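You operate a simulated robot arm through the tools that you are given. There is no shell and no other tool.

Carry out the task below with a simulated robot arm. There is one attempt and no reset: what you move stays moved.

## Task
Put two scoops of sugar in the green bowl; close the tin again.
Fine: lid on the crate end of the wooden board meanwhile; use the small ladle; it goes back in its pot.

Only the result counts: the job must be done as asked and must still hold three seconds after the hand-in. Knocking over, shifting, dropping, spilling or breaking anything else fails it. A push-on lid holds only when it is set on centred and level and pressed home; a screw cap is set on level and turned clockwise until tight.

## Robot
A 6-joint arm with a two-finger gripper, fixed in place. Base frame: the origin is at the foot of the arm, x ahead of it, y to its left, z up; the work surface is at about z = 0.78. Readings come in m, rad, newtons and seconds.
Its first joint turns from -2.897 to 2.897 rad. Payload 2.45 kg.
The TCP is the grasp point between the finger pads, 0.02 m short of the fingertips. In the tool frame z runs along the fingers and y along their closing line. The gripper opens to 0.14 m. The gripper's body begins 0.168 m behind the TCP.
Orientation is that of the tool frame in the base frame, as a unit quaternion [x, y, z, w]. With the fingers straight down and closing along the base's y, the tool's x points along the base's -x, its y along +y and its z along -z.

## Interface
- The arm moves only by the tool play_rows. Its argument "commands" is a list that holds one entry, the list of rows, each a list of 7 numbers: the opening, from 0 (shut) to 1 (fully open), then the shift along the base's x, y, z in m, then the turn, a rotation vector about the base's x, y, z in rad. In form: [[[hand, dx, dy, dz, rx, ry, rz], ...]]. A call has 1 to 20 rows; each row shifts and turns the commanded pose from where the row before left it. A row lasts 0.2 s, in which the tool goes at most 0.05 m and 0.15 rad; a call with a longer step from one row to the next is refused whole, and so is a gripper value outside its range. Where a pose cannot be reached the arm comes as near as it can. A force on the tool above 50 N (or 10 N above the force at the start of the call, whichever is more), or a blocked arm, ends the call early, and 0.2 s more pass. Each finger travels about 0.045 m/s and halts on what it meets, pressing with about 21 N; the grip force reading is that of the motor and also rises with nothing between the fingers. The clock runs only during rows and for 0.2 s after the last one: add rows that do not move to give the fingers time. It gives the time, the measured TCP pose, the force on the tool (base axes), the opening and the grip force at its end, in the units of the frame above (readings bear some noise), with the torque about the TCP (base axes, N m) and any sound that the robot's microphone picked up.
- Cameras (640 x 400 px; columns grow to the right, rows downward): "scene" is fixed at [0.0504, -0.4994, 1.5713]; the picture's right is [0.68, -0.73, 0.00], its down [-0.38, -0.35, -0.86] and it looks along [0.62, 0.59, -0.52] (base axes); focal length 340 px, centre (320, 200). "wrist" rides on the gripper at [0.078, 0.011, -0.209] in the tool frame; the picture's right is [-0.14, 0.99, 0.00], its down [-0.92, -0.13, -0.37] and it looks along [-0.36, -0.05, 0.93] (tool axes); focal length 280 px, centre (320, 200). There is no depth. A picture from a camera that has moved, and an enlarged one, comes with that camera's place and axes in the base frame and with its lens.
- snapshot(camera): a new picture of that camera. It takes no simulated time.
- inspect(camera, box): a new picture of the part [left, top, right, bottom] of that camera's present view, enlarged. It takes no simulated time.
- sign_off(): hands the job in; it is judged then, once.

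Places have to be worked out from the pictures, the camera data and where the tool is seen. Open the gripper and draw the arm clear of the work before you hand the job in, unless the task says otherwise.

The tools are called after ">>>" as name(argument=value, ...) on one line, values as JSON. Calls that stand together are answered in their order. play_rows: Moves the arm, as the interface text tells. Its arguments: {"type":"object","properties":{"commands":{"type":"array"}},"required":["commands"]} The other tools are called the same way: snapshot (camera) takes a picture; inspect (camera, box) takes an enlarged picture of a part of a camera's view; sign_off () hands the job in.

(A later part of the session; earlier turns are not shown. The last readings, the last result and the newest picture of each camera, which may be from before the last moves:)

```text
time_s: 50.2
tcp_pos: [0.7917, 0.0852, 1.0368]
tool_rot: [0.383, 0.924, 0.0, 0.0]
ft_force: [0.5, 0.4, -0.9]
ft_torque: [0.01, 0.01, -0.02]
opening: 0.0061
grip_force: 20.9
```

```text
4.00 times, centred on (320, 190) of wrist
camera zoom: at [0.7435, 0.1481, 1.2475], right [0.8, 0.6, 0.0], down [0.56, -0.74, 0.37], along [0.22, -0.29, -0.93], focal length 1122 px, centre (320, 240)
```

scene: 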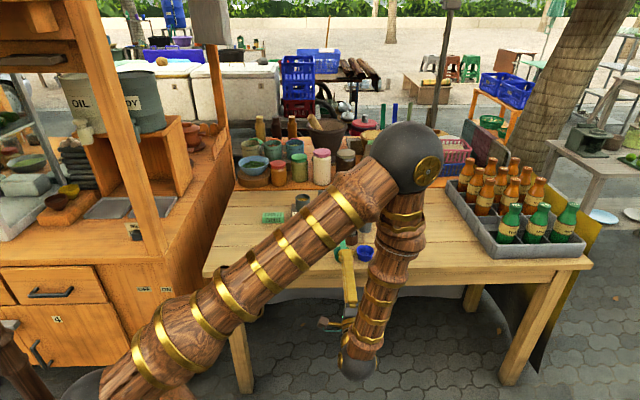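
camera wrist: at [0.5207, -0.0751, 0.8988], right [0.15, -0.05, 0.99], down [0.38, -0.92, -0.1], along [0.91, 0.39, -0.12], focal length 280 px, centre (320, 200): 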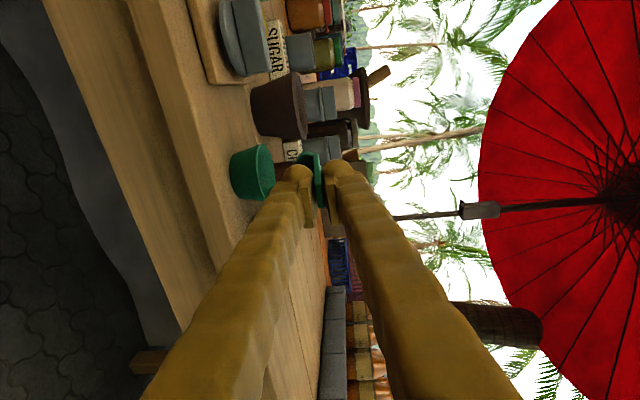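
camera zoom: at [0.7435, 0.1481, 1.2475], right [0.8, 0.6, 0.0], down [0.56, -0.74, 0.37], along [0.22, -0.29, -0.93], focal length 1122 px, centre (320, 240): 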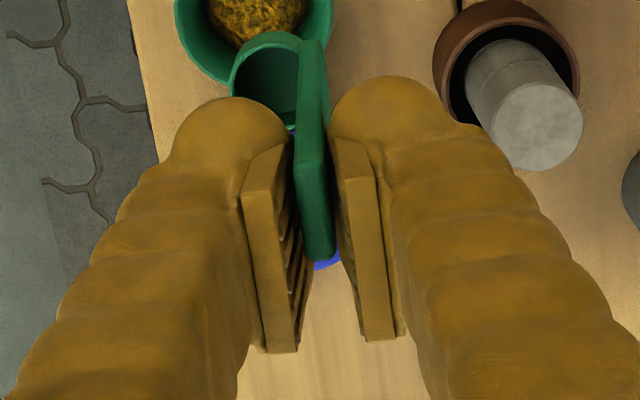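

The ladle still has nearly full pad overlap (about 9 mm off centre), so I continue and compensate for the offset. I carry the empty cup back over the tin for the second scoop.

>>> play_rows(commands=[[[0, 0.0049, 0.0141, 0, 0, 0, 0], [0, 0.0092, 0.0266, 0, 0, 0, 0], [0, 0.0112, 0.0324, 0, 0, 0, 0], [0, 0.0112, 0.0324, 0, 0, 0, 0], [0, 0.0112, 0.0324, 0, 0, 0, 0], [0, 0.0112, 0.0324, 0, 0, 0, 0], [0, 0.0112, 0.0324, 0, 0, 0, 0], [0, 0.0112, 0.0324, 0, 0, 0, 0], [0, 0.0112, 0.0324, 0, 0, 0, 0], [0, 0.0083, 0.0217, 0, 0, 0, 0], [0, 0.0035, 0.0126, 0, 0, 0, 0], [0, 0, 0, -0.02, 0, 0, 0], [0, 0, 0, -0.03, 0, 0, 0], [0, 0, 0, -0.025, 0, 0, 0], [0, 0, 0, -0.015, 0, 0, 0], [0, 0, 0, 0, 0, 0, 0]]])

>>> inspect(camera="scene", box=[285, 170, 335, 230])

>>> inspect(camera="wrist", box=[260, 100, 380, 240])

```text
time_s: 53.6
tcp_pos: [0.8958, 0.3879, 0.9461]
tool_rot: [0.383, 0.924, -0.001, -0.001]
ft_force: [0.1, 0.0, -0.4]
ft_torque: [0.03, 0.02, 0.02]
opening: 0.0058
grip_force: 21.0
```

```text
6.67 times, centred on (310, 200) of scene
camera zoom: at [0.0504, -0.4994, 1.5713], right [0.68, -0.73, 0.0], down [-0.38, -0.35, -0.86], along [0.62, 0.59, -0.52], focal length 2268 px, centre (387, 200)
```

zoom: 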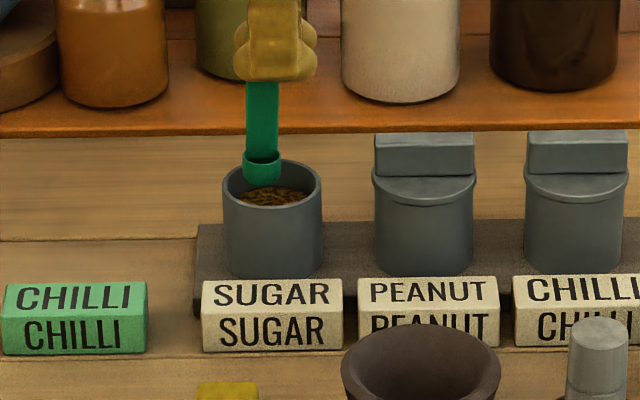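

```text
2.86 times, centred on (320, 170) of wrist
camera zoom: at [0.8481, 0.4501, 1.1576], right [0.8, 0.6, 0.0], down [0.56, -0.74, 0.37], along [0.22, -0.29, -0.93], focal length 801 px, centre (320, 286)
```

zoom: 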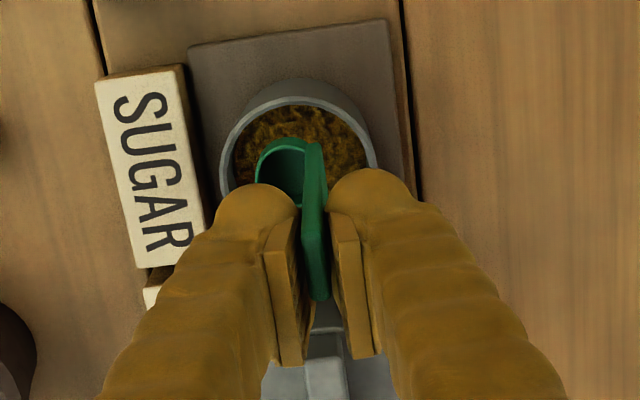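

The cup is 6 mm left of tin centre but inside. I shift 3 mm along the row and dip again, slowly for the last part.

>>> play_rows(commands=[[[0, 0.0021, -0.0021, 0, 0, 0, 0], [0, 0, 0, -0.012, 0, 0, 0], [0, 0, 0, -0.01, 0, 0, 0], [0, 0, 0, -0.006, 0, 0, 0], [0, 0, 0, -0.004, 0, 0, 0], [0, 0, 0, -0.003, 0, 0, 0], [0, 0, 0, -0.003, 0, 0, 0], [0, 0, 0, -0.003, 0, 0, 0], [0, 0, 0, 0, 0, 0, 0]]])

>>> inspect(camera="scene", box=[290, 180, 325, 220])

>>> inspect(camera="wrist", box=[285, 125, 355, 195])

```text
time_s: 55.6
tcp_pos: [0.8995, 0.385, 0.9084]
tool_rot: [0.383, 0.924, 0.0, 0.001]
ft_force: [0.9, -0.7, 5.0]
ft_torque: [-0.03, -0.05, 0.03]
opening: 0.0061
grip_force: 21.1
```

```text
10.00 times, centred on (308, 200) of scene
camera zoom: at [0.0504, -0.4994, 1.5713], right [0.68, -0.73, 0.0], down [-0.38, -0.35, -0.86], along [0.62, 0.59, -0.52], focal length 3403 px, centre (445, 200)
```

zoom: 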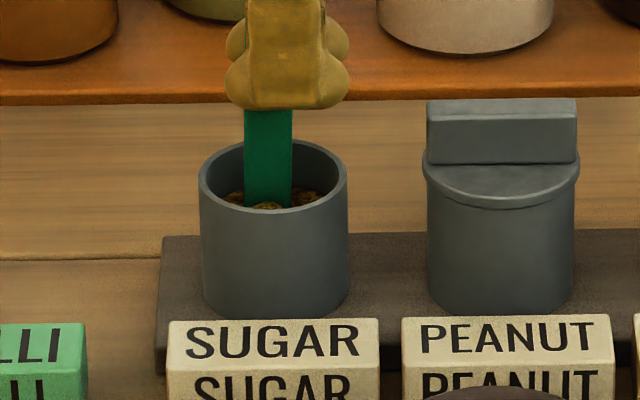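

```text
5.71 times, centred on (320, 160) of wrist
camera zoom: at [0.85, 0.4481, 1.1172], right [0.8, 0.6, 0.0], down [0.56, -0.74, 0.37], along [0.22, -0.29, -0.93], focal length 1602 px, centre (320, 429)
```

zoom: 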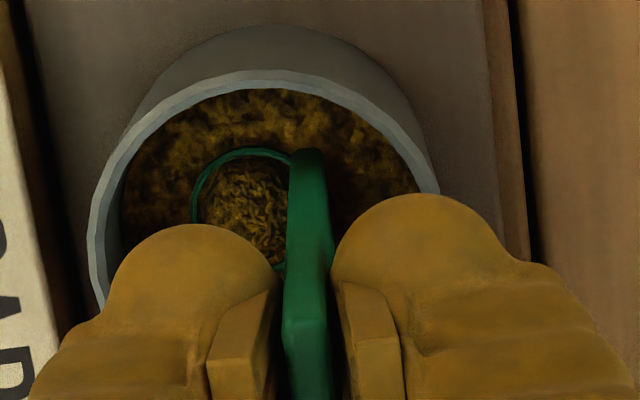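

The cup mouth is just level with the surface and already shows a fill. I press 3 mm deeper, as in the first scoop, to make sure it is full.

>>> play_rows(commands=[[[0, 0, 0, -0.002, 0, 0, 0], [0, 0, 0, -0.002, 0, 0, 0], [0, 0, 0, 0, 0, 0, 0]]])

>>> inspect(camera="wrist", box=[285, 125, 355, 195])

```text
time_s: 56.4
tcp_pos: [0.8972, 0.3854, 0.903]
tool_rot: [0.383, 0.924, 0.0, 0.001]
ft_force: [1.0, 3.1, 17.9]
ft_torque: [0.05, 0.03, -0.01]
opening: 0.0062
grip_force: 20.7
```

```text
5.71 times, centred on (320, 160) of wrist
camera zoom: at [0.8499, 0.448, 1.1135], right [0.8, 0.6, 0.0], down [0.56, -0.74, 0.37], along [0.22, -0.29, -0.93], focal length 1602 px, centre (320, 429)
```

zoom: 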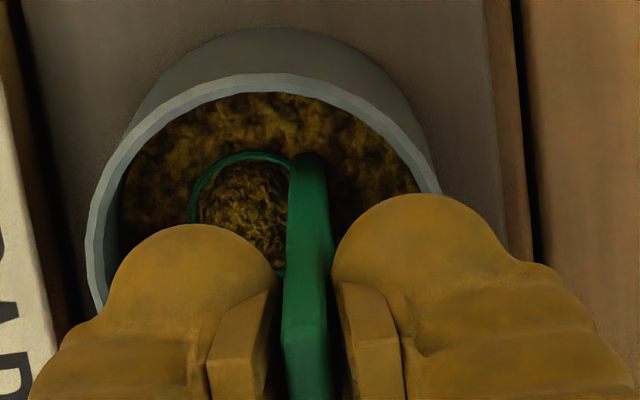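

Same resistance as the first time (18 N, tin floor). The cup is full; I lift slowly.

>>> play_rows(commands=[[[0, 0, 0, 0.004, 0, 0, 0], [0, 0, 0, 0.006, 0, 0, 0], [0, 0, 0, 0.01, 0, 0, 0], [0, 0, 0, 0.012, 0, 0, 0], [0, 0, 0, 0.012, 0, 0, 0], [0, 0, 0, 0.012, 0, 0, 0], [0, 0, 0, 0.012, 0, 0, 0], [0, 0, 0, 0, 0, 0, 0]]])

>>> inspect(camera="wrist", box=[280, 125, 360, 225])

>>> inspect(camera="scene", box=[290, 165, 325, 205])

```text
time_s: 58.2
tcp_pos: [0.8982, 0.3854, 0.9699]
tool_rot: [0.383, 0.924, 0.0, 0.0]
ft_force: [-0.1, -0.3, -0.8]
ft_torque: [0.0, -0.01, 0.02]
opening: 0.0058
grip_force: 20.5
```

```text
4.00 times, centred on (320, 175) of wrist
camera zoom: at [0.8504, 0.4484, 1.1805], right [0.8, 0.6, 0.0], down [0.56, -0.74, 0.37], along [0.22, -0.29, -0.93], focal length 1122 px, centre (320, 300)
```

zoom: 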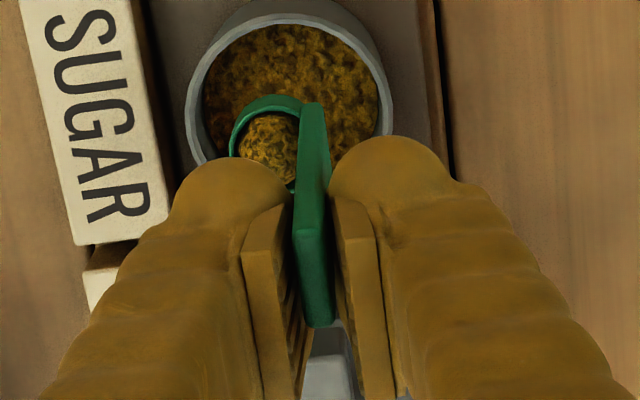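

```text
10.00 times, centred on (308, 185) of scene
camera zoom: at [0.0504, -0.4994, 1.5713], right [0.68, -0.73, 0.0], down [-0.38, -0.35, -0.86], along [0.62, 0.59, -0.52], focal length 3403 px, centre (445, 350)
```

zoom: 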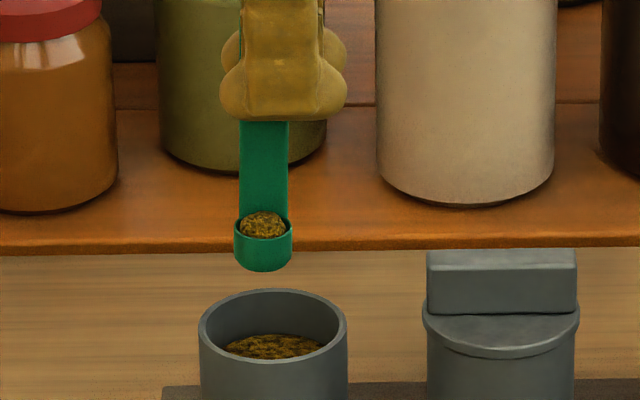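

Second scoop is full. I carry it level to the bowl, compensating the handle offset (start pose for the pour ≈ (0.795, 0.082)).

>>> play_rows(commands=[[[0, 0, 0, 0.015, 0, 0, 0], [0, 0, 0, 0.025, 0, 0, 0], [0, 0, 0, 0.02, 0, 0, 0], [0, -0.0048, -0.0142, 0, 0, 0, 0], [0, -0.0091, -0.0267, 0, 0, 0, 0], [0, -0.011, -0.0326, 0, 0, 0, 0], [0, -0.011, -0.0326, 0, 0, 0, 0], [0, -0.011, -0.0326, 0, 0, 0, 0], [0, -0.011, -0.0326, 0, 0, 0, 0], [0, -0.011, -0.0326, 0, 0, 0, 0], [0, -0.011, -0.0326, 0, 0, 0, 0], [0, -0.011, -0.0326, 0, 0, 0, 0], [0, -0.0082, -0.0219, 0, 0, 0, 0], [0, -0.0039, -0.0122, 0, 0, 0, 0], [0, 0, 0, -0.02, 0, 0, 0], [0, 0, 0, -0.03, 0, 0, 0], [0, 0, 0, -0.03, 0, 0, 0], [0, 0, 0, -0.02, 0, 0, 0], [0, 0, 0, -0.012, 0, 0, 0], [0, 0, 0, 0, 0, 0, 0]]])

>>> inspect(camera="scene", box=[315, 210, 385, 270])

>>> inspect(camera="wrist", box=[260, 100, 380, 240])

```text
time_s: 62.4
tcp_pos: [0.7943, 0.0825, 0.9189]
tool_rot: [0.383, 0.924, -0.001, -0.001]
ft_force: [0.7, -0.1, 0.2]
ft_torque: [-0.01, 0.01, 0.05]
opening: 0.0062
grip_force: 21.3
```

```text
6.67 times, centred on (350, 240) of scene
camera zoom: at [0.0504, -0.4994, 1.5713], right [0.68, -0.73, 0.0], down [-0.38, -0.35, -0.86], along [0.62, 0.59, -0.52], focal length 2268 px, centre (120, -67)
```

zoom: 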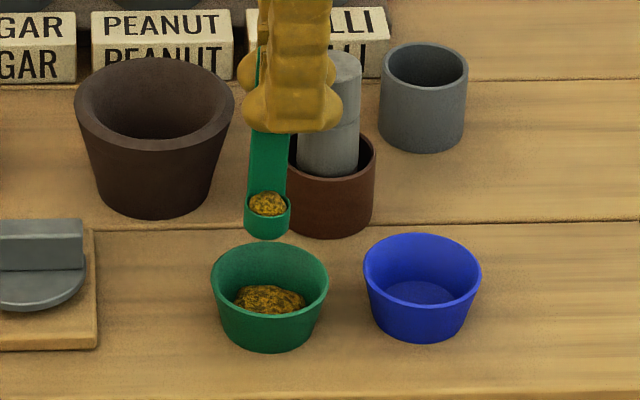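

```text
2.86 times, centred on (320, 170) of wrist
camera zoom: at [0.7468, 0.1448, 1.1292], right [0.8, 0.6, 0.0], down [0.56, -0.74, 0.37], along [0.22, -0.29, -0.93], focal length 801 px, centre (320, 286)
```

zoom: 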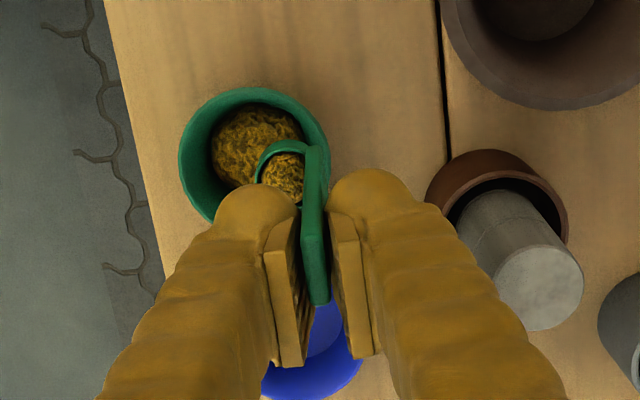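

The cup is lined up with the bowl as before. I run the same pouring tilt to 1.5 rad and pause.

>>> play_rows(commands=[[[0, -0.0081, -0.0081, 0.0027, 0.106, -0.106, 0], [0, -0.0083, -0.0083, 0.0009, 0.106, -0.106, 0], [0, -0.0083, -0.0083, -0.0008, 0.106, -0.106, 0], [0, -0.0081, -0.0081, -0.0026, 0.106, -0.106, 0], [0, -0.0077, -0.0077, -0.0043, 0.106, -0.106, 0], [0, -0.0072, -0.0072, -0.0059, 0.106, -0.106, 0], [0, -0.0066, -0.0066, -0.0073, 0.106, -0.106, 0], [0, -0.0057, -0.0057, -0.0086, 0.106, -0.106, 0], [0, -0.0047, -0.0047, -0.0097, 0.106, -0.106, 0], [0, -0.0036, -0.0036, -0.0107, 0.106, -0.106, 0], [0, 0, 0, 0, 0, 0, 0], [0, 0, 0, 0, 0, 0, 0], [0, 0, 0, 0, 0, 0, 0]]])

>>> inspect(camera="wrist", box=[210, 120, 350, 230])

>>> inspect(camera="scene", box=[310, 220, 380, 280])

```text
time_s: 65.2
tcp_pos: [0.7267, 0.0121, 0.8717]
tool_rot: [0.28, 0.677, 0.629, 0.26]
ft_force: [-0.1, 0.0, -0.6]
ft_torque: [-0.03, 0.0, 0.0]
opening: 0.0059
grip_force: 20.5
```

```text
3.64 times, centred on (280, 175) of wrist
camera zoom: at [0.5239, -0.0787, 0.8998], right [0.15, -0.05, 0.99], down [0.38, -0.92, -0.1], along [0.91, 0.39, -0.12], focal length 1020 px, centre (466, 291)
```

zoom: 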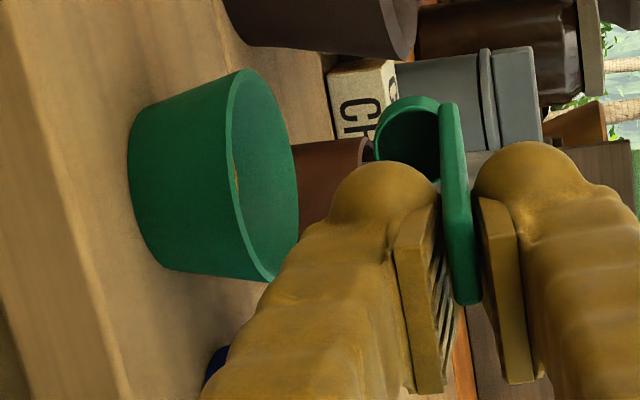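

```text
6.67 times, centred on (345, 250) of scene
camera zoom: at [0.0504, -0.4994, 1.5713], right [0.68, -0.73, 0.0], down [-0.38, -0.35, -0.86], along [0.62, 0.59, -0.52], focal length 2268 px, centre (153, -133)
```

zoom: 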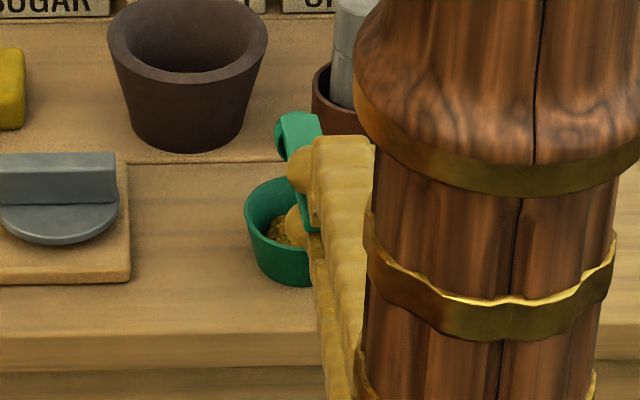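

The cup looks empty and the sugar is in the bowl. I add 0.3 rad once more for any remainder, then reverse upright and rise.

>>> play_rows(commands=[[[0, -0.0025, -0.0025, -0.0112, 0.106, -0.106, 0], [0, -0.0013, -0.0013, -0.0117, 0.106, -0.106, 0], [0, 0, 0, 0, 0, 0, 0], [0, 0, 0, 0, 0, 0, 0], [0, 0.0013, 0.0013, 0.0117, -0.106, 0.106, 0], [0, 0.0025, 0.0025, 0.0112, -0.106, 0.106, 0], [0, 0.0036, 0.0036, 0.0107, -0.106, 0.106, 0], [0, 0.0047, 0.0047, 0.0097, -0.106, 0.106, 0], [0, 0.0057, 0.0057, 0.0086, -0.106, 0.106, 0], [0, 0.0066, 0.0066, 0.0073, -0.106, 0.106, 0], [0, 0.0072, 0.0072, 0.0059, -0.106, 0.106, 0], [0, 0.0077, 0.0077, 0.0043, -0.106, 0.106, 0], [0, 0.0081, 0.0081, 0.0026, -0.106, 0.106, 0], [0, 0.0083, 0.0083, 0.0008, -0.106, 0.106, 0], [0, 0.0083, 0.0083, -0.0009, -0.106, 0.106, 0], [0, 0.0081, 0.0081, -0.0027, -0.106, 0.106, 0], [0, 0, 0, 0.03, 0, 0, 0], [0, 0, 0, 0.04, 0, 0, 0], [0, 0, 0, 0.04, 0, 0, 0], [0, 0, 0, 0.01, 0, 0, 0]]])

>>> inspect(camera="scene", box=[310, 190, 390, 270])

>>> inspect(camera="wrist", box=[260, 100, 380, 240])

>>> inspect(camera="scene", box=[326, 180, 360, 222])

```text
time_s: 69.4
tcp_pos: [0.7948, 0.0829, 1.0382]
tool_rot: [0.383, 0.924, 0.0, 0.0]
ft_force: [-0.2, -0.4, -0.6]
ft_torque: [0.01, 0.02, 0.0]
opening: 0.0062
grip_force: 20.8
```

```text
5.00 times, centred on (350, 230) of scene
camera zoom: at [0.0504, -0.4994, 1.5713], right [0.68, -0.73, 0.0], down [-0.38, -0.35, -0.86], along [0.62, 0.59, -0.52], focal length 1701 px, centre (170, 50)
```

zoom: 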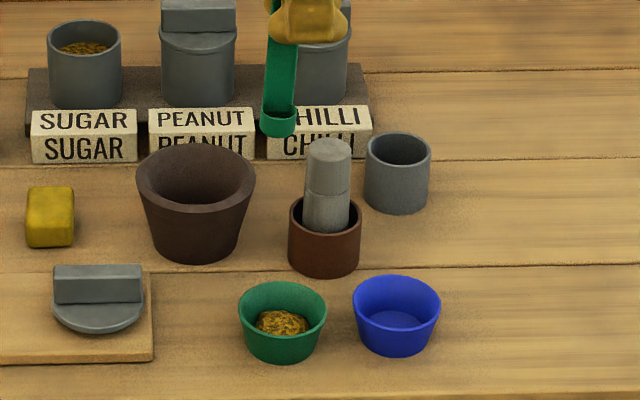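

```text
2.86 times, centred on (320, 170) of wrist
camera zoom: at [0.7471, 0.1444, 1.2494], right [0.8, 0.6, 0.0], down [0.56, -0.74, 0.37], along [0.22, -0.29, -0.93], focal length 801 px, centre (320, 286)
```

zoom: 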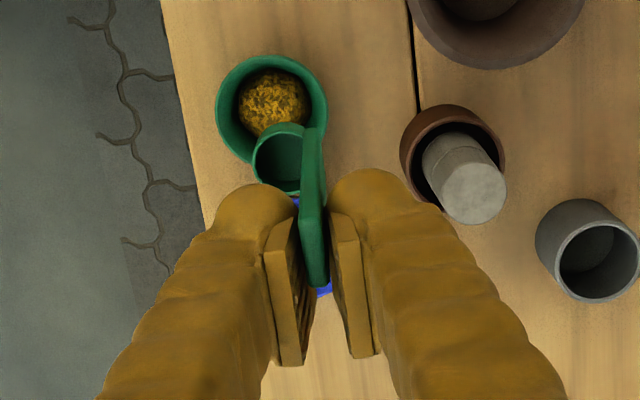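

```text
9.52 times, centred on (343, 201) of scene
camera zoom: at [0.0504, -0.4994, 1.5713], right [0.68, -0.73, 0.0], down [-0.38, -0.35, -0.86], along [0.62, 0.59, -0.52], focal length 3241 px, centre (101, 190)
```

zoom: 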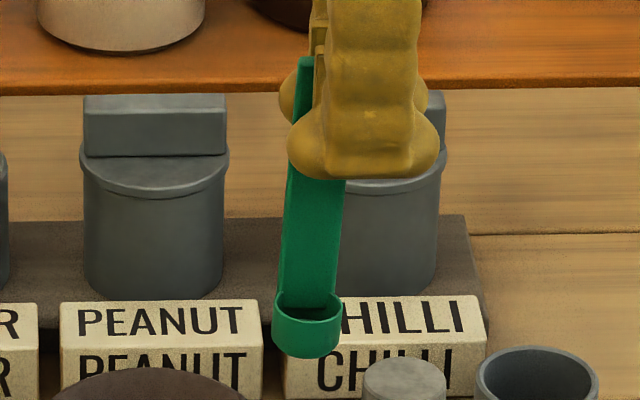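

Two scoops are in the green bowl, nothing spilled. Now the ladle goes back: it sits about 14 mm off-centre in the pads, so I turn the hand -50° about the vertical to keep the TCP within reach while the cup centres over its pot, and go above the pot.

>>> play_rows(commands=[[[0, 0.0253, 0.0027, 0, 0, 0, -0.1247], [0, 0.0253, 0.0027, 0, 0, 0, -0.1247], [0, 0.0253, 0.0027, 0, 0, 0, -0.1247], [0, 0.0253, 0.0027, 0, 0, 0, -0.1247], [0, 0.0253, 0.0027, 0, 0, 0, -0.1247], [0, 0.0253, 0.0027, 0, 0, 0, -0.1247], [0, 0.0253, 0.0029, 0, 0, 0, -0.1245], [0, 0, 0, 0, 0, 0, 0]]])

>>> snapshot(camera="wrist")

>>> inspect(camera="scene", box=[320, 150, 400, 250])

```text
time_s: 71.2
tcp_pos: [0.972, 0.1011, 1.0382]
tool_rot: [0.738, 0.675, 0.0, 0.0]
ft_force: [-0.2, -0.6, -0.5]
ft_torque: [-0.02, -0.01, -0.04]
opening: 0.0059
grip_force: 21.4
```

```text
taken
camera wrist: at [0.9888, 0.1778, 1.2487], right [0.97, -0.22, 0.0], down [-0.21, -0.91, 0.37], along [-0.08, -0.36, -0.93], focal length 280 px, centre (320, 200)
```

wrist: 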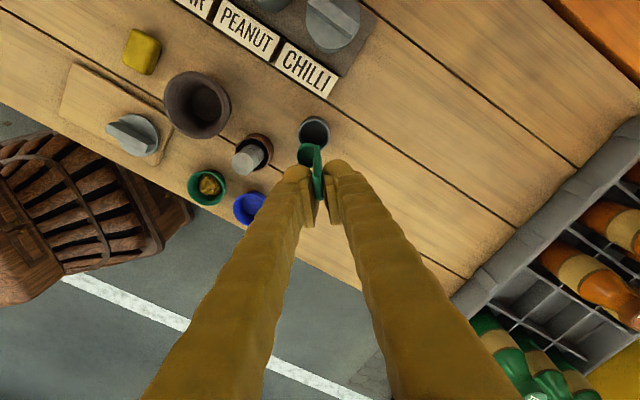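

```text
4.00 times, centred on (360, 200) of scene
camera zoom: at [0.0504, -0.4994, 1.5713], right [0.68, -0.73, 0.0], down [-0.38, -0.35, -0.86], along [0.62, 0.59, -0.52], focal length 1361 px, centre (160, 200)
```

zoom: 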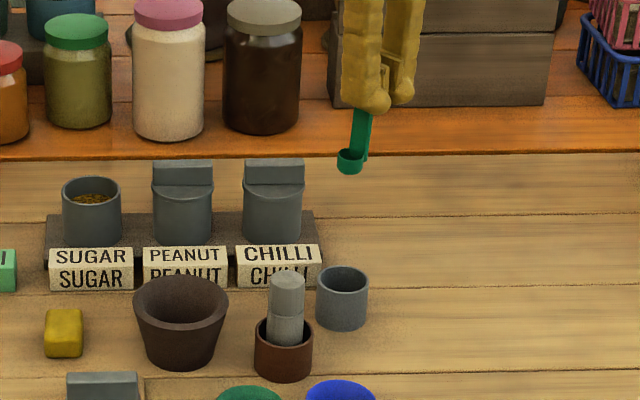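

The pose tracked well. I check the ladle over the pot in the wrist view.

>>> inspect(camera="wrist", box=[270, 100, 370, 220])

>>> inspect(camera="scene", box=[350, 165, 390, 240])

```text
3.33 times, centred on (320, 160) of wrist
camera zoom: at [0.9888, 0.1778, 1.2487], right [0.97, -0.22, 0.0], down [-0.21, -0.91, 0.37], along [-0.08, -0.36, -0.93], focal length 935 px, centre (320, 333)
```

zoom: 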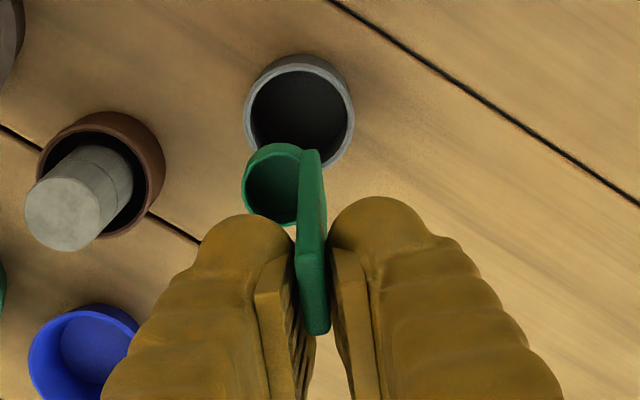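

```text
5.33 times, centred on (370, 202) of scene
camera zoom: at [0.0504, -0.4994, 1.5713], right [0.68, -0.73, 0.0], down [-0.38, -0.35, -0.86], along [0.62, 0.59, -0.52], focal length 1815 px, centre (53, 187)
```

zoom: 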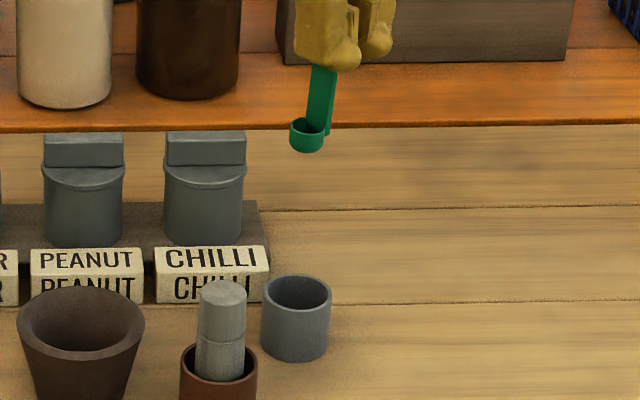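

Cup centre ≈ (0.963, 0.119) against pot centre ≈ (0.965, 0.118): aligned. I lower to just above the pot's rim and look again.

>>> play_rows(commands=[[[0, 0, -0.001, -0.03, 0, 0, 0], [0, 0, 0, -0.03, 0, 0, 0], [0, 0, 0, -0.03, 0, 0, 0], [0, 0, 0, -0.02, 0, 0, 0], [0, 0, 0, 0, 0, 0, 0]]])

>>> inspect(camera="wrist", box=[270, 100, 370, 220])

>>> inspect(camera="scene", box=[345, 190, 385, 240])

```text
time_s: 72.4
tcp_pos: [0.9727, 0.1009, 0.9292]
tool_rot: [0.737, 0.676, 0.0, 0.0]
ft_force: [0.6, -0.7, -0.4]
ft_torque: [0.04, 0.03, 0.02]
opening: 0.0061
grip_force: 21.3
```

```text
3.33 times, centred on (320, 160) of wrist
camera zoom: at [0.9896, 0.1774, 1.1385], right [0.97, -0.22, 0.0], down [-0.21, -0.91, 0.37], along [-0.08, -0.36, -0.93], focal length 935 px, centre (320, 333)
```

zoom: 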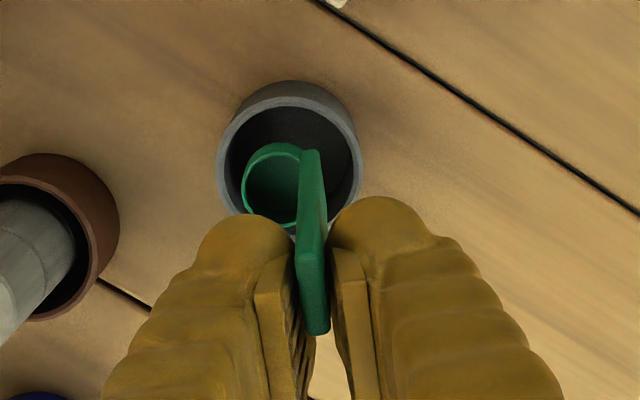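

```text
8.00 times, centred on (365, 215) of scene
camera zoom: at [0.0504, -0.4994, 1.5713], right [0.68, -0.73, 0.0], down [-0.38, -0.35, -0.86], along [0.62, 0.59, -0.52], focal length 2722 px, centre (-40, 80)
```

zoom: 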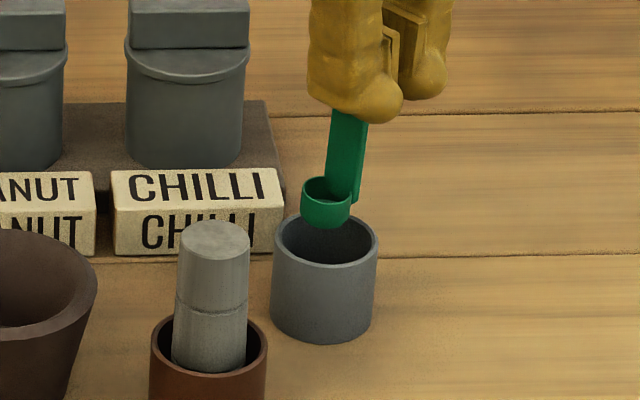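

Cup and handle fit within the pot opening with several millimetres to spare. I lower into the pot in small steps.

>>> play_rows(commands=[[[0, 0, 0.0015, -0.01, 0, 0, 0], [0, 0, 0, -0.01, 0, 0, 0], [0, 0, 0, -0.01, 0, 0, 0], [0, 0, 0, -0.01, 0, 0, 0], [0, 0, 0, 0, 0, 0, 0]]])

>>> inspect(camera="wrist", box=[270, 100, 370, 220])

>>> inspect(camera="scene", box=[345, 190, 385, 240])

```text
time_s: 73.6
tcp_pos: [0.9712, 0.1011, 0.8894]
tool_rot: [0.737, 0.676, -0.001, 0.0]
ft_force: [-0.5, 0.8, -0.5]
ft_torque: [-0.04, -0.05, 0.01]
opening: 0.0059
grip_force: 20.8
```

```text
3.33 times, centred on (320, 160) of wrist
camera zoom: at [0.9888, 0.1779, 1.0984], right [0.97, -0.22, 0.0], down [-0.21, -0.91, 0.37], along [-0.08, -0.36, -0.93], focal length 935 px, centre (320, 333)
```

zoom: 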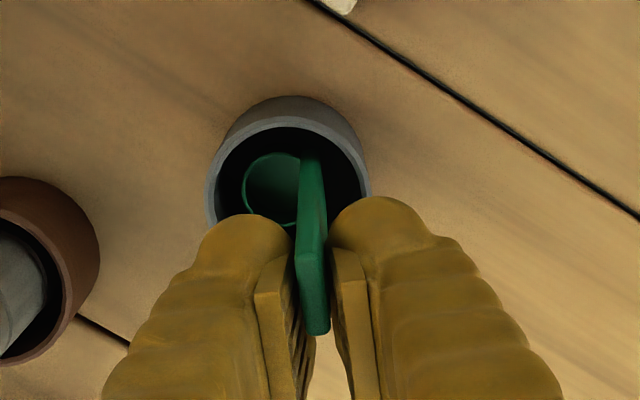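

```text
8.00 times, centred on (365, 215) of scene
camera zoom: at [0.0504, -0.4994, 1.5713], right [0.68, -0.73, 0.0], down [-0.38, -0.35, -0.86], along [0.62, 0.59, -0.52], focal length 2722 px, centre (-40, 80)
```

zoom: 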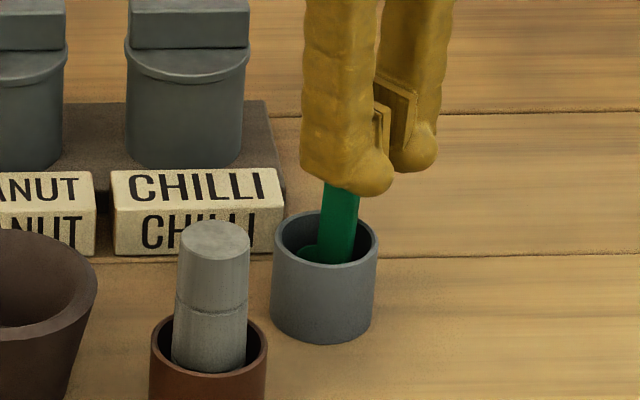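

The cup is inside the pot without contact. I lower to the pot floor in 2 mm steps.

>>> play_rows(commands=[[[0, 0, 0, -0.003, 0, 0, 0], [0, 0, 0, -0.003, 0, 0, 0], [0, 0, 0, -0.002, 0, 0, 0], [0, 0, 0, -0.002, 0, 0, 0], [0, 0, 0, 0, 0, 0, 0]]])

```text
time_s: 74.8
tcp_pos: [0.9722, 0.102, 0.8773]
tool_rot: [0.737, 0.676, 0.001, 0.0]
ft_force: [-1.0, 1.2, -0.6]
ft_torque: [0.02, -0.04, 0.0]
opening: 0.006
grip_force: 21.2
```

No contact yet at 0.877. A few more 1–2 mm steps.

>>> play_rows(commands=[[[0, 0, 0, -0.0015, 0, 0, 0], [0, 0, 0, -0.0015, 0, 0, 0], [0, 0, 0, 0, 0, 0, 0]]])

>>> inspect(camera="scene", box=[345, 190, 385, 240])

```text
time_s: 75.6
tcp_pos: [0.9717, 0.1019, 0.8744]
tool_rot: [0.738, 0.675, 0.001, 0.0]
ft_force: [0.4, 0.2, -1.4]
ft_torque: [-0.04, -0.03, 0.02]
opening: 0.0062
grip_force: 21.0
```

```text
8.00 times, centred on (365, 215) of scene
camera zoom: at [0.0504, -0.4994, 1.5713], right [0.68, -0.73, 0.0], down [-0.38, -0.35, -0.86], along [0.62, 0.59, -0.52], focal length 2722 px, centre (-40, 80)
```

zoom: 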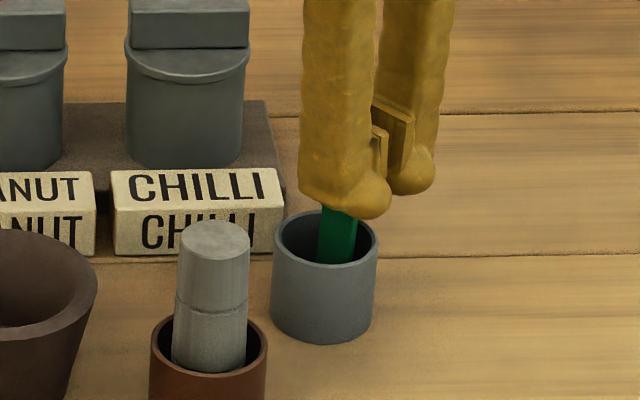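

Still free. I keep going in 1 mm steps.

>>> play_rows(commands=[[[0, 0, 0, -0.001, 0, 0, 0], [0, 0, 0, -0.001, 0, 0, 0], [0, 0, 0, 0, 0, 0, 0]]])

```text
time_s: 76.4
tcp_pos: [0.9729, 0.1025, 0.8741]
tool_rot: [0.737, 0.676, 0.0, 0.0]
ft_force: [1.9, -0.3, 18.2]
ft_torque: [0.06, -0.06, -0.02]
opening: 0.006
grip_force: 20.5
```

Contact with the pot floor. I relieve the pressure by 1.5 mm and open the fingers.

>>> play_rows(commands=[[[0, 0, 0, 0.0015, 0, 0, 0], [0, 0, 0, 0, 0, 0, 0], [0.3, 0, 0, 0, 0, 0, 0], [0.3, 0, 0, 0, 0, 0, 0], [0.3, 0, 0, 0, 0, 0, 0], [0.3, 0, 0, 0, 0, 0, 0]]])

>>> inspect(camera="scene", box=[345, 190, 385, 240])

>>> inspect(camera="wrist", box=[270, 100, 370, 220])

```text
time_s: 77.8
tcp_pos: [0.9713, 0.1012, 0.8741]
tool_rot: [0.738, 0.675, 0.0, 0.0]
ft_force: [0.2, 0.2, 0.0]
ft_torque: [0.0, -0.03, -0.02]
opening: 0.0421
grip_force: 0.0
```

```text
8.00 times, centred on (365, 215) of scene
camera zoom: at [0.0504, -0.4994, 1.5713], right [0.68, -0.73, 0.0], down [-0.38, -0.35, -0.86], along [0.62, 0.59, -0.52], focal length 2722 px, centre (-40, 80)
```

zoom: 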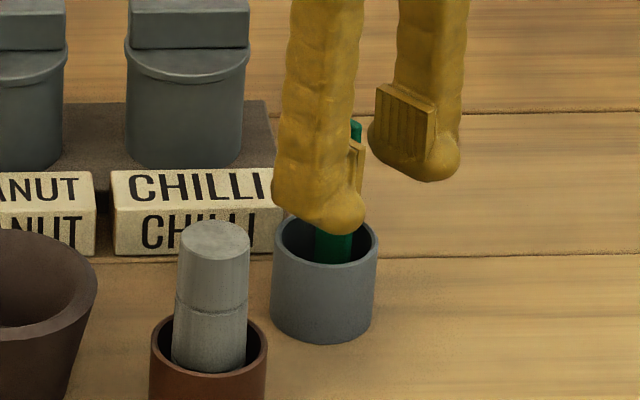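

```text
3.33 times, centred on (320, 160) of wrist
camera zoom: at [0.989, 0.1781, 1.0851], right [0.97, -0.22, 0.0], down [-0.21, -0.91, 0.37], along [-0.08, -0.36, -0.93], focal length 935 px, centre (320, 333)
```

zoom: 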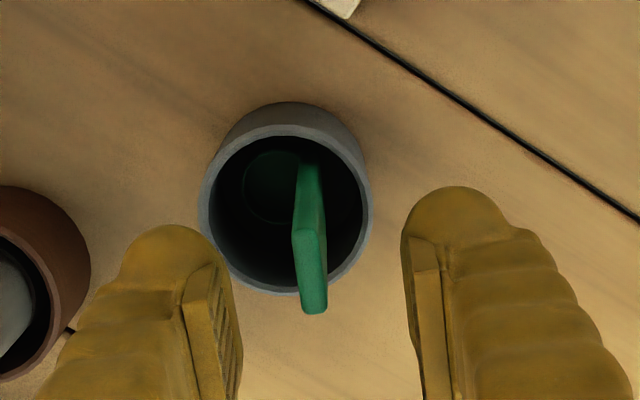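

The ladle stands upright in its pot and the fingers are clear of it. I rise straight up and check.

>>> play_rows(commands=[[[0.3, 0, 0, 0.01, 0, 0, 0], [0.3, 0, 0, 0.02, 0, 0, 0], [0.3, 0, 0, 0.03, 0, 0, 0], [0.3, 0, 0, 0.04, 0, 0, 0], [0.3, 0, 0, 0.04, 0, 0, 0], [0.3, 0, 0, 0, 0, 0, 0]]])

>>> inspect(camera="scene", box=[320, 170, 400, 260])

>>> snapshot(camera="wrist")

```text
time_s: 79.2
tcp_pos: [0.9716, 0.1021, 1.0172]
tool_rot: [0.738, 0.675, 0.0, 0.0]
ft_force: [-0.9, -0.3, 0.2]
ft_torque: [0.02, -0.01, 0.0]
opening: 0.0419
grip_force: 0.0
```

```text
4.44 times, centred on (360, 215) of scene
camera zoom: at [0.0504, -0.4994, 1.5713], right [0.68, -0.73, 0.0], down [-0.38, -0.35, -0.86], along [0.62, 0.59, -0.52], focal length 1512 px, centre (142, 133)
```

zoom: 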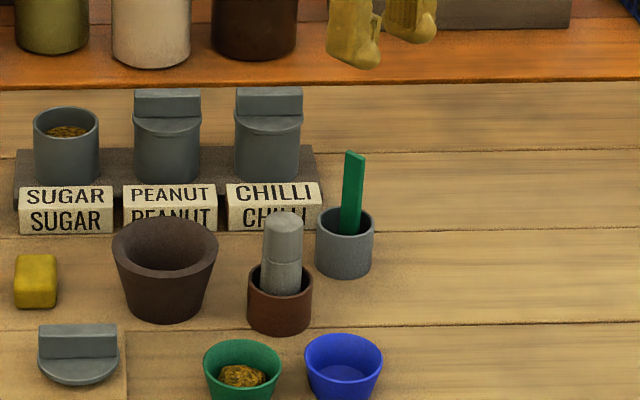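

```text
taken
camera wrist: at [0.9886, 0.1781, 1.2269], right [0.97, -0.22, 0.0], down [-0.21, -0.91, 0.37], along [-0.08, -0.36, -0.93], focal length 280 px, centre (320, 200)
```

wrist: 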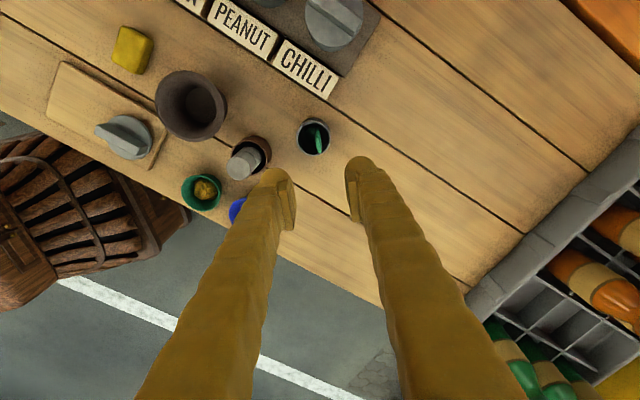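

The ladle is back in its pot. I turn the hand back to the -45° alignment and move above the lid on the board.

>>> play_rows(commands=[[[0.4, -0.0347, 0.0092, 0, 0, 0, 0.1091], [0.4, -0.0347, 0.0092, 0, 0, 0, 0.1091], [0.4, -0.0347, 0.0092, 0, 0, 0, 0.1091], [0.4, -0.0347, 0.0092, 0, 0, 0, 0.1091], [0.4, -0.0347, 0.0092, 0, 0, 0, 0.1091], [0.4, -0.0347, 0.0092, 0, 0, 0, 0.1091], [0.4, -0.0347, 0.0092, 0, 0, 0, 0.1091], [0.4, -0.0347, 0.0092, 0, 0, 0, 0.109], [0.4, 0, 0, -0.04, 0, 0, 0], [0.4, 0, 0, -0.04, 0, 0, 0], [0.4, 0, 0, 0, 0, 0, 0]]])

>>> inspect(camera="wrist", box=[260, 100, 380, 220])

>>> inspect(camera="scene", box=[260, 200, 340, 270])

```text
time_s: 81.6
tcp_pos: [0.6937, 0.1762, 0.9365]
tool_rot: [0.383, 0.924, -0.001, 0.0]
ft_force: [0.1, -0.4, 0.4]
ft_torque: [-0.03, 0.0, 0.0]
opening: 0.0557
grip_force: 0.0
```

```text
3.33 times, centred on (320, 160) of wrist
camera zoom: at [0.6457, 0.2387, 1.1455], right [0.8, 0.6, 0.0], down [0.56, -0.74, 0.37], along [0.22, -0.29, -0.93], focal length 935 px, centre (320, 333)
```

zoom: 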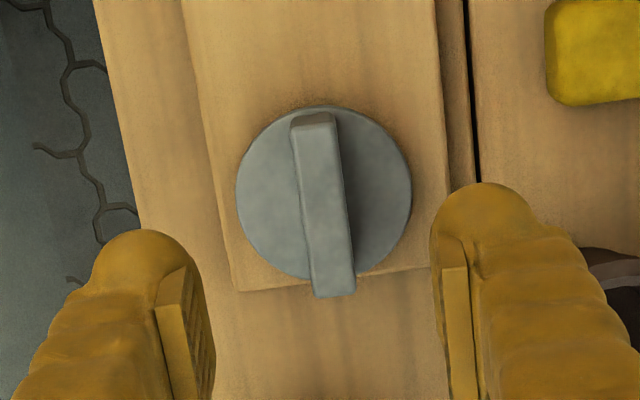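

```text
5.71 times, centred on (300, 235) of scene
camera zoom: at [0.0504, -0.4994, 1.5713], right [0.68, -0.73, 0.0], down [-0.38, -0.35, -0.86], along [0.62, 0.59, -0.52], focal length 1944 px, centre (434, 0)
```

zoom: 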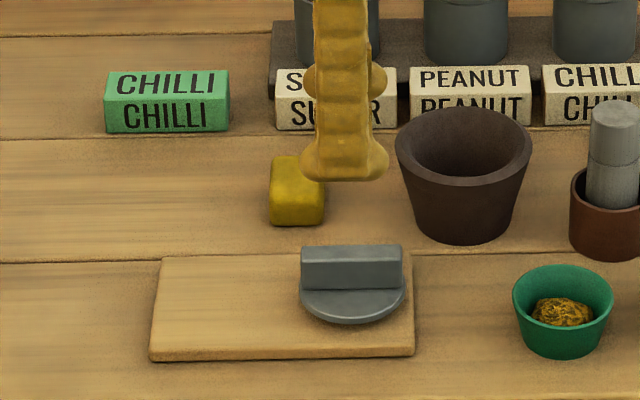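

Aligned with the bar within 1 mm. I descend so the fingertips end just above the lid plate, then close.

>>> play_rows(commands=[[[0.4, 0.0005, 0, -0.03, 0, 0, 0], [0.4, 0, 0, -0.03, 0, 0, 0], [0.4, 0, 0, -0.025, 0, 0, 0], [0.4, 0, 0, -0.015, 0, 0, 0], [0.4, 0, 0, -0.006, 0, 0, 0], [0.4, 0, 0, -0.003, 0, 0, 0], [0.4, 0, 0, 0, 0, 0, 0]]])

>>> inspect(camera="scene", box=[275, 215, 325, 265])

```text
time_s: 83.2
tcp_pos: [0.6954, 0.1765, 0.8248]
tool_rot: [0.383, 0.924, 0.0, 0.0]
ft_force: [0.1, 0.2, -0.6]
ft_torque: [-0.02, -0.01, 0.0]
opening: 0.0559
grip_force: 0.0
```

```text
8.00 times, centred on (300, 240) of scene
camera zoom: at [0.0504, -0.4994, 1.5713], right [0.68, -0.73, 0.0], down [-0.38, -0.35, -0.86], along [0.62, 0.59, -0.52], focal length 2722 px, centre (480, -120)
```

zoom: 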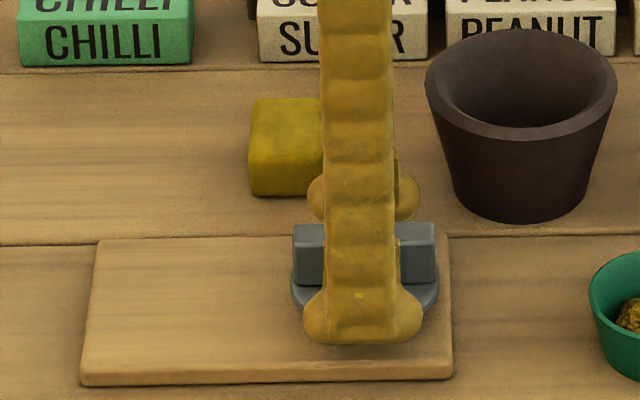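

No contact, fingertips just above the plate. I close on the bar.

>>> play_rows(commands=[[[0, 0, 0, 0, 0, 0, 0], [0, 0, 0, 0, 0, 0, 0], [0, 0, 0, 0, 0, 0, 0], [0, 0, 0, 0, 0, 0, 0], [0, 0, 0, 0, 0, 0, 0]]])

>>> inspect(camera="wrist", box=[240, 100, 400, 260])

>>> inspect(camera="scene", box=[275, 215, 325, 265])

```text
time_s: 84.4
tcp_pos: [0.6937, 0.1757, 0.8255]
tool_rot: [0.383, 0.924, 0.0, 0.0]
ft_force: [0.2, 0.6, 2.4]
ft_torque: [0.0, 0.0, -0.03]
opening: 0.0148
grip_force: 20.9
```

```text
2.50 times, centred on (320, 180) of wrist
camera zoom: at [0.6466, 0.2379, 1.0363], right [0.8, 0.6, 0.0], down [0.56, -0.74, 0.37], along [0.22, -0.29, -0.93], focal length 701 px, centre (320, 250)
```

zoom: 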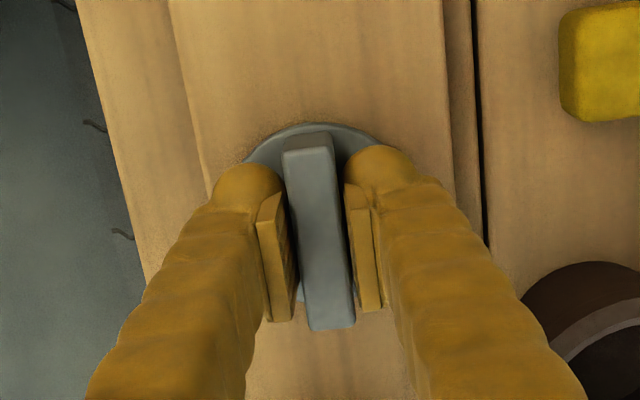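

```text
8.00 times, centred on (300, 240) of scene
camera zoom: at [0.0504, -0.4994, 1.5713], right [0.68, -0.73, 0.0], down [-0.38, -0.35, -0.86], along [0.62, 0.59, -0.52], focal length 2722 px, centre (480, -120)
```

zoom: 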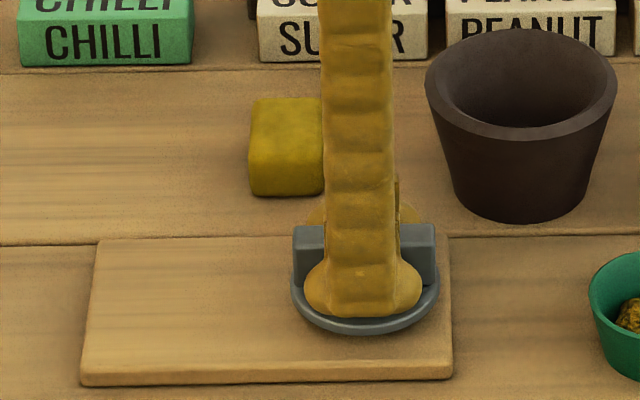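

Grip matches the original one (same bar position in the pads). I lift the lid and carry it back over the sugar tin, to the same XY as the original pick-up (0.8878, 0.3864).

>>> play_rows(commands=[[[0, 0, 0, 0.01, 0, 0, 0], [0, 0, 0, 0.03, 0, 0, 0], [0, 0, 0, 0.045, 0, 0, 0], [0, 0, 0, 0.045, 0, 0, 0], [0, 0, 0, 0.045, 0, 0, 0], [0, 0.01, 0.011, 0, 0, 0, 0], [0, 0.024, 0.0263, 0, 0, 0, 0], [0, 0.0275, 0.0301, 0, 0, 0, 0], [0, 0.0275, 0.0301, 0, 0, 0, 0], [0, 0.0275, 0.0301, 0, 0, 0, 0], [0, 0.0275, 0.0301, 0, 0, 0, 0], [0, 0.024, 0.0263, 0, 0, 0, 0], [0, 0.0166, 0.0182, 0, 0, 0, 0], [0, 0.0076, 0.0083, 0, 0, 0, 0], [0, 0, 0, 0, 0, 0, 0]]])

>>> snapshot(camera="wrist")

>>> inspect(camera="scene", box=[270, 150, 350, 250])

```text
time_s: 87.6
tcp_pos: [0.8864, 0.3858, 1.0009]
tool_rot: [0.382, 0.924, 0.0, -0.001]
ft_force: [-0.2, 1.0, -0.5]
ft_torque: [-0.01, -0.01, 0.0]
opening: 0.0145
grip_force: 20.7
```

```text
taken
camera wrist: at [0.8388, 0.4483, 1.2108], right [0.8, 0.6, 0.0], down [0.56, -0.74, 0.37], along [0.22, -0.29, -0.93], focal length 280 px, centre (320, 200)
```

wrist: 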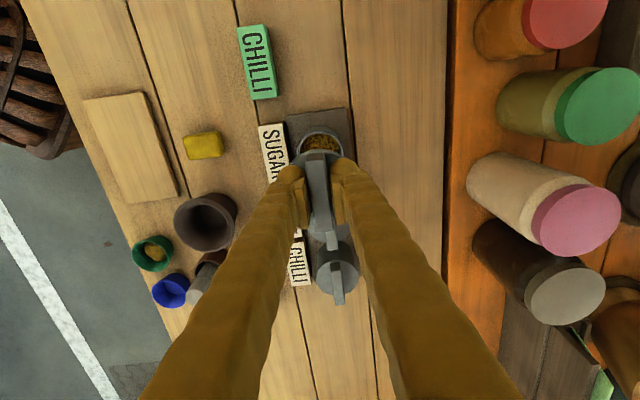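

```text
4.00 times, centred on (310, 200) of scene
camera zoom: at [0.0504, -0.4994, 1.5713], right [0.68, -0.73, 0.0], down [-0.38, -0.35, -0.86], along [0.62, 0.59, -0.52], focal length 1361 px, centre (360, 200)
```

zoom: 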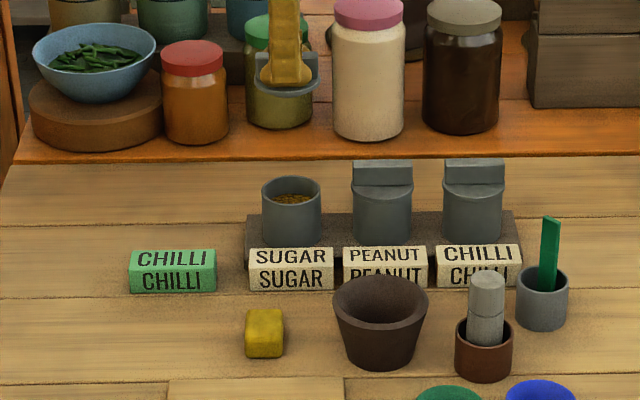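

The lid is level and over the tin. I lower to about 18 mm above the seated height and check the alignment.

>>> play_rows(commands=[[[0, 0, 0, -0.03, 0, 0, 0], [0, 0, 0, -0.03, 0, 0, 0], [0, 0, 0, -0.025, 0, 0, 0], [0, 0, 0, -0.02, 0, 0, 0], [0, 0, 0, 0, 0, 0, 0]]])

>>> inspect(camera="scene", box=[285, 175, 335, 225])

>>> inspect(camera="wrist", box=[260, 100, 380, 220])

```text
time_s: 88.8
tcp_pos: [0.8856, 0.3858, 0.8962]
tool_rot: [0.383, 0.924, 0.0, 0.001]
ft_force: [-0.8, -0.2, 0.4]
ft_torque: [-0.01, 0.0, -0.04]
opening: 0.0147
grip_force: 20.6
```

```text
8.00 times, centred on (310, 200) of scene
camera zoom: at [0.0504, -0.4994, 1.5713], right [0.68, -0.73, 0.0], down [-0.38, -0.35, -0.86], along [0.62, 0.59, -0.52], focal length 2722 px, centre (400, 200)
```

zoom: 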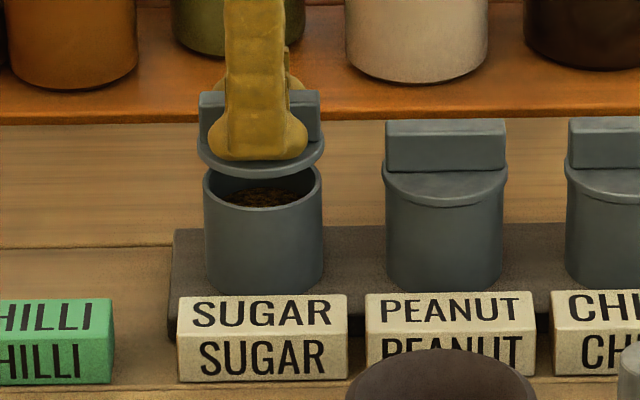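

```text
3.33 times, centred on (320, 160) of wrist
camera zoom: at [0.8387, 0.4481, 1.1061], right [0.8, 0.6, 0.0], down [0.56, -0.74, 0.37], along [0.22, -0.29, -0.93], focal length 935 px, centre (320, 333)
```

zoom: 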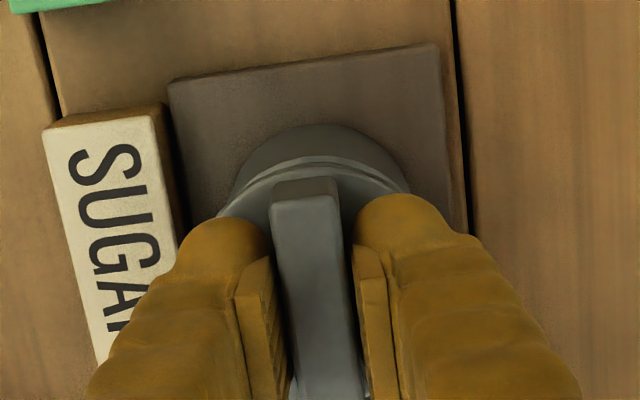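

Lid and tin are concentric within about half a millimetre (camera pose matches the pick-up pose). I lower further, watching force.

>>> play_rows(commands=[[[0, 0.0004, 0.0002, -0.004, 0, 0, 0], [0, 0, 0, -0.003, 0, 0, 0], [0, 0, 0, -0.003, 0, 0, 0], [0, 0, 0, 0, 0, 0, 0]]])

>>> inspect(camera="scene", box=[285, 175, 335, 225])

```text
time_s: 89.8
tcp_pos: [0.8865, 0.386, 0.8851]
tool_rot: [0.383, 0.924, -0.001, 0.0]
ft_force: [0.1, 0.2, -0.1]
ft_torque: [0.0, 0.02, -0.03]
opening: 0.0145
grip_force: 21.3
```

```text
8.00 times, centred on (310, 200) of scene
camera zoom: at [0.0504, -0.4994, 1.5713], right [0.68, -0.73, 0.0], down [-0.38, -0.35, -0.86], along [0.62, 0.59, -0.52], focal length 2722 px, centre (400, 200)
```

zoom: 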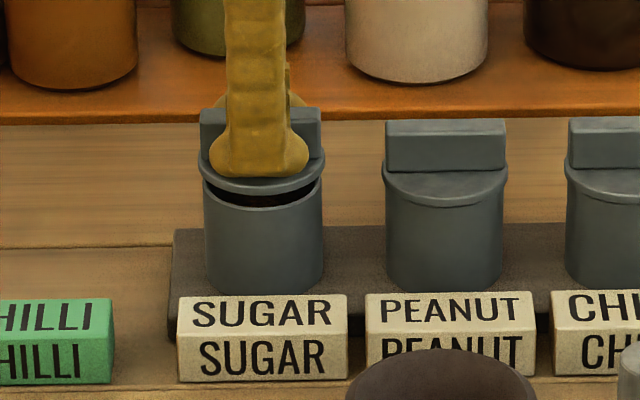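

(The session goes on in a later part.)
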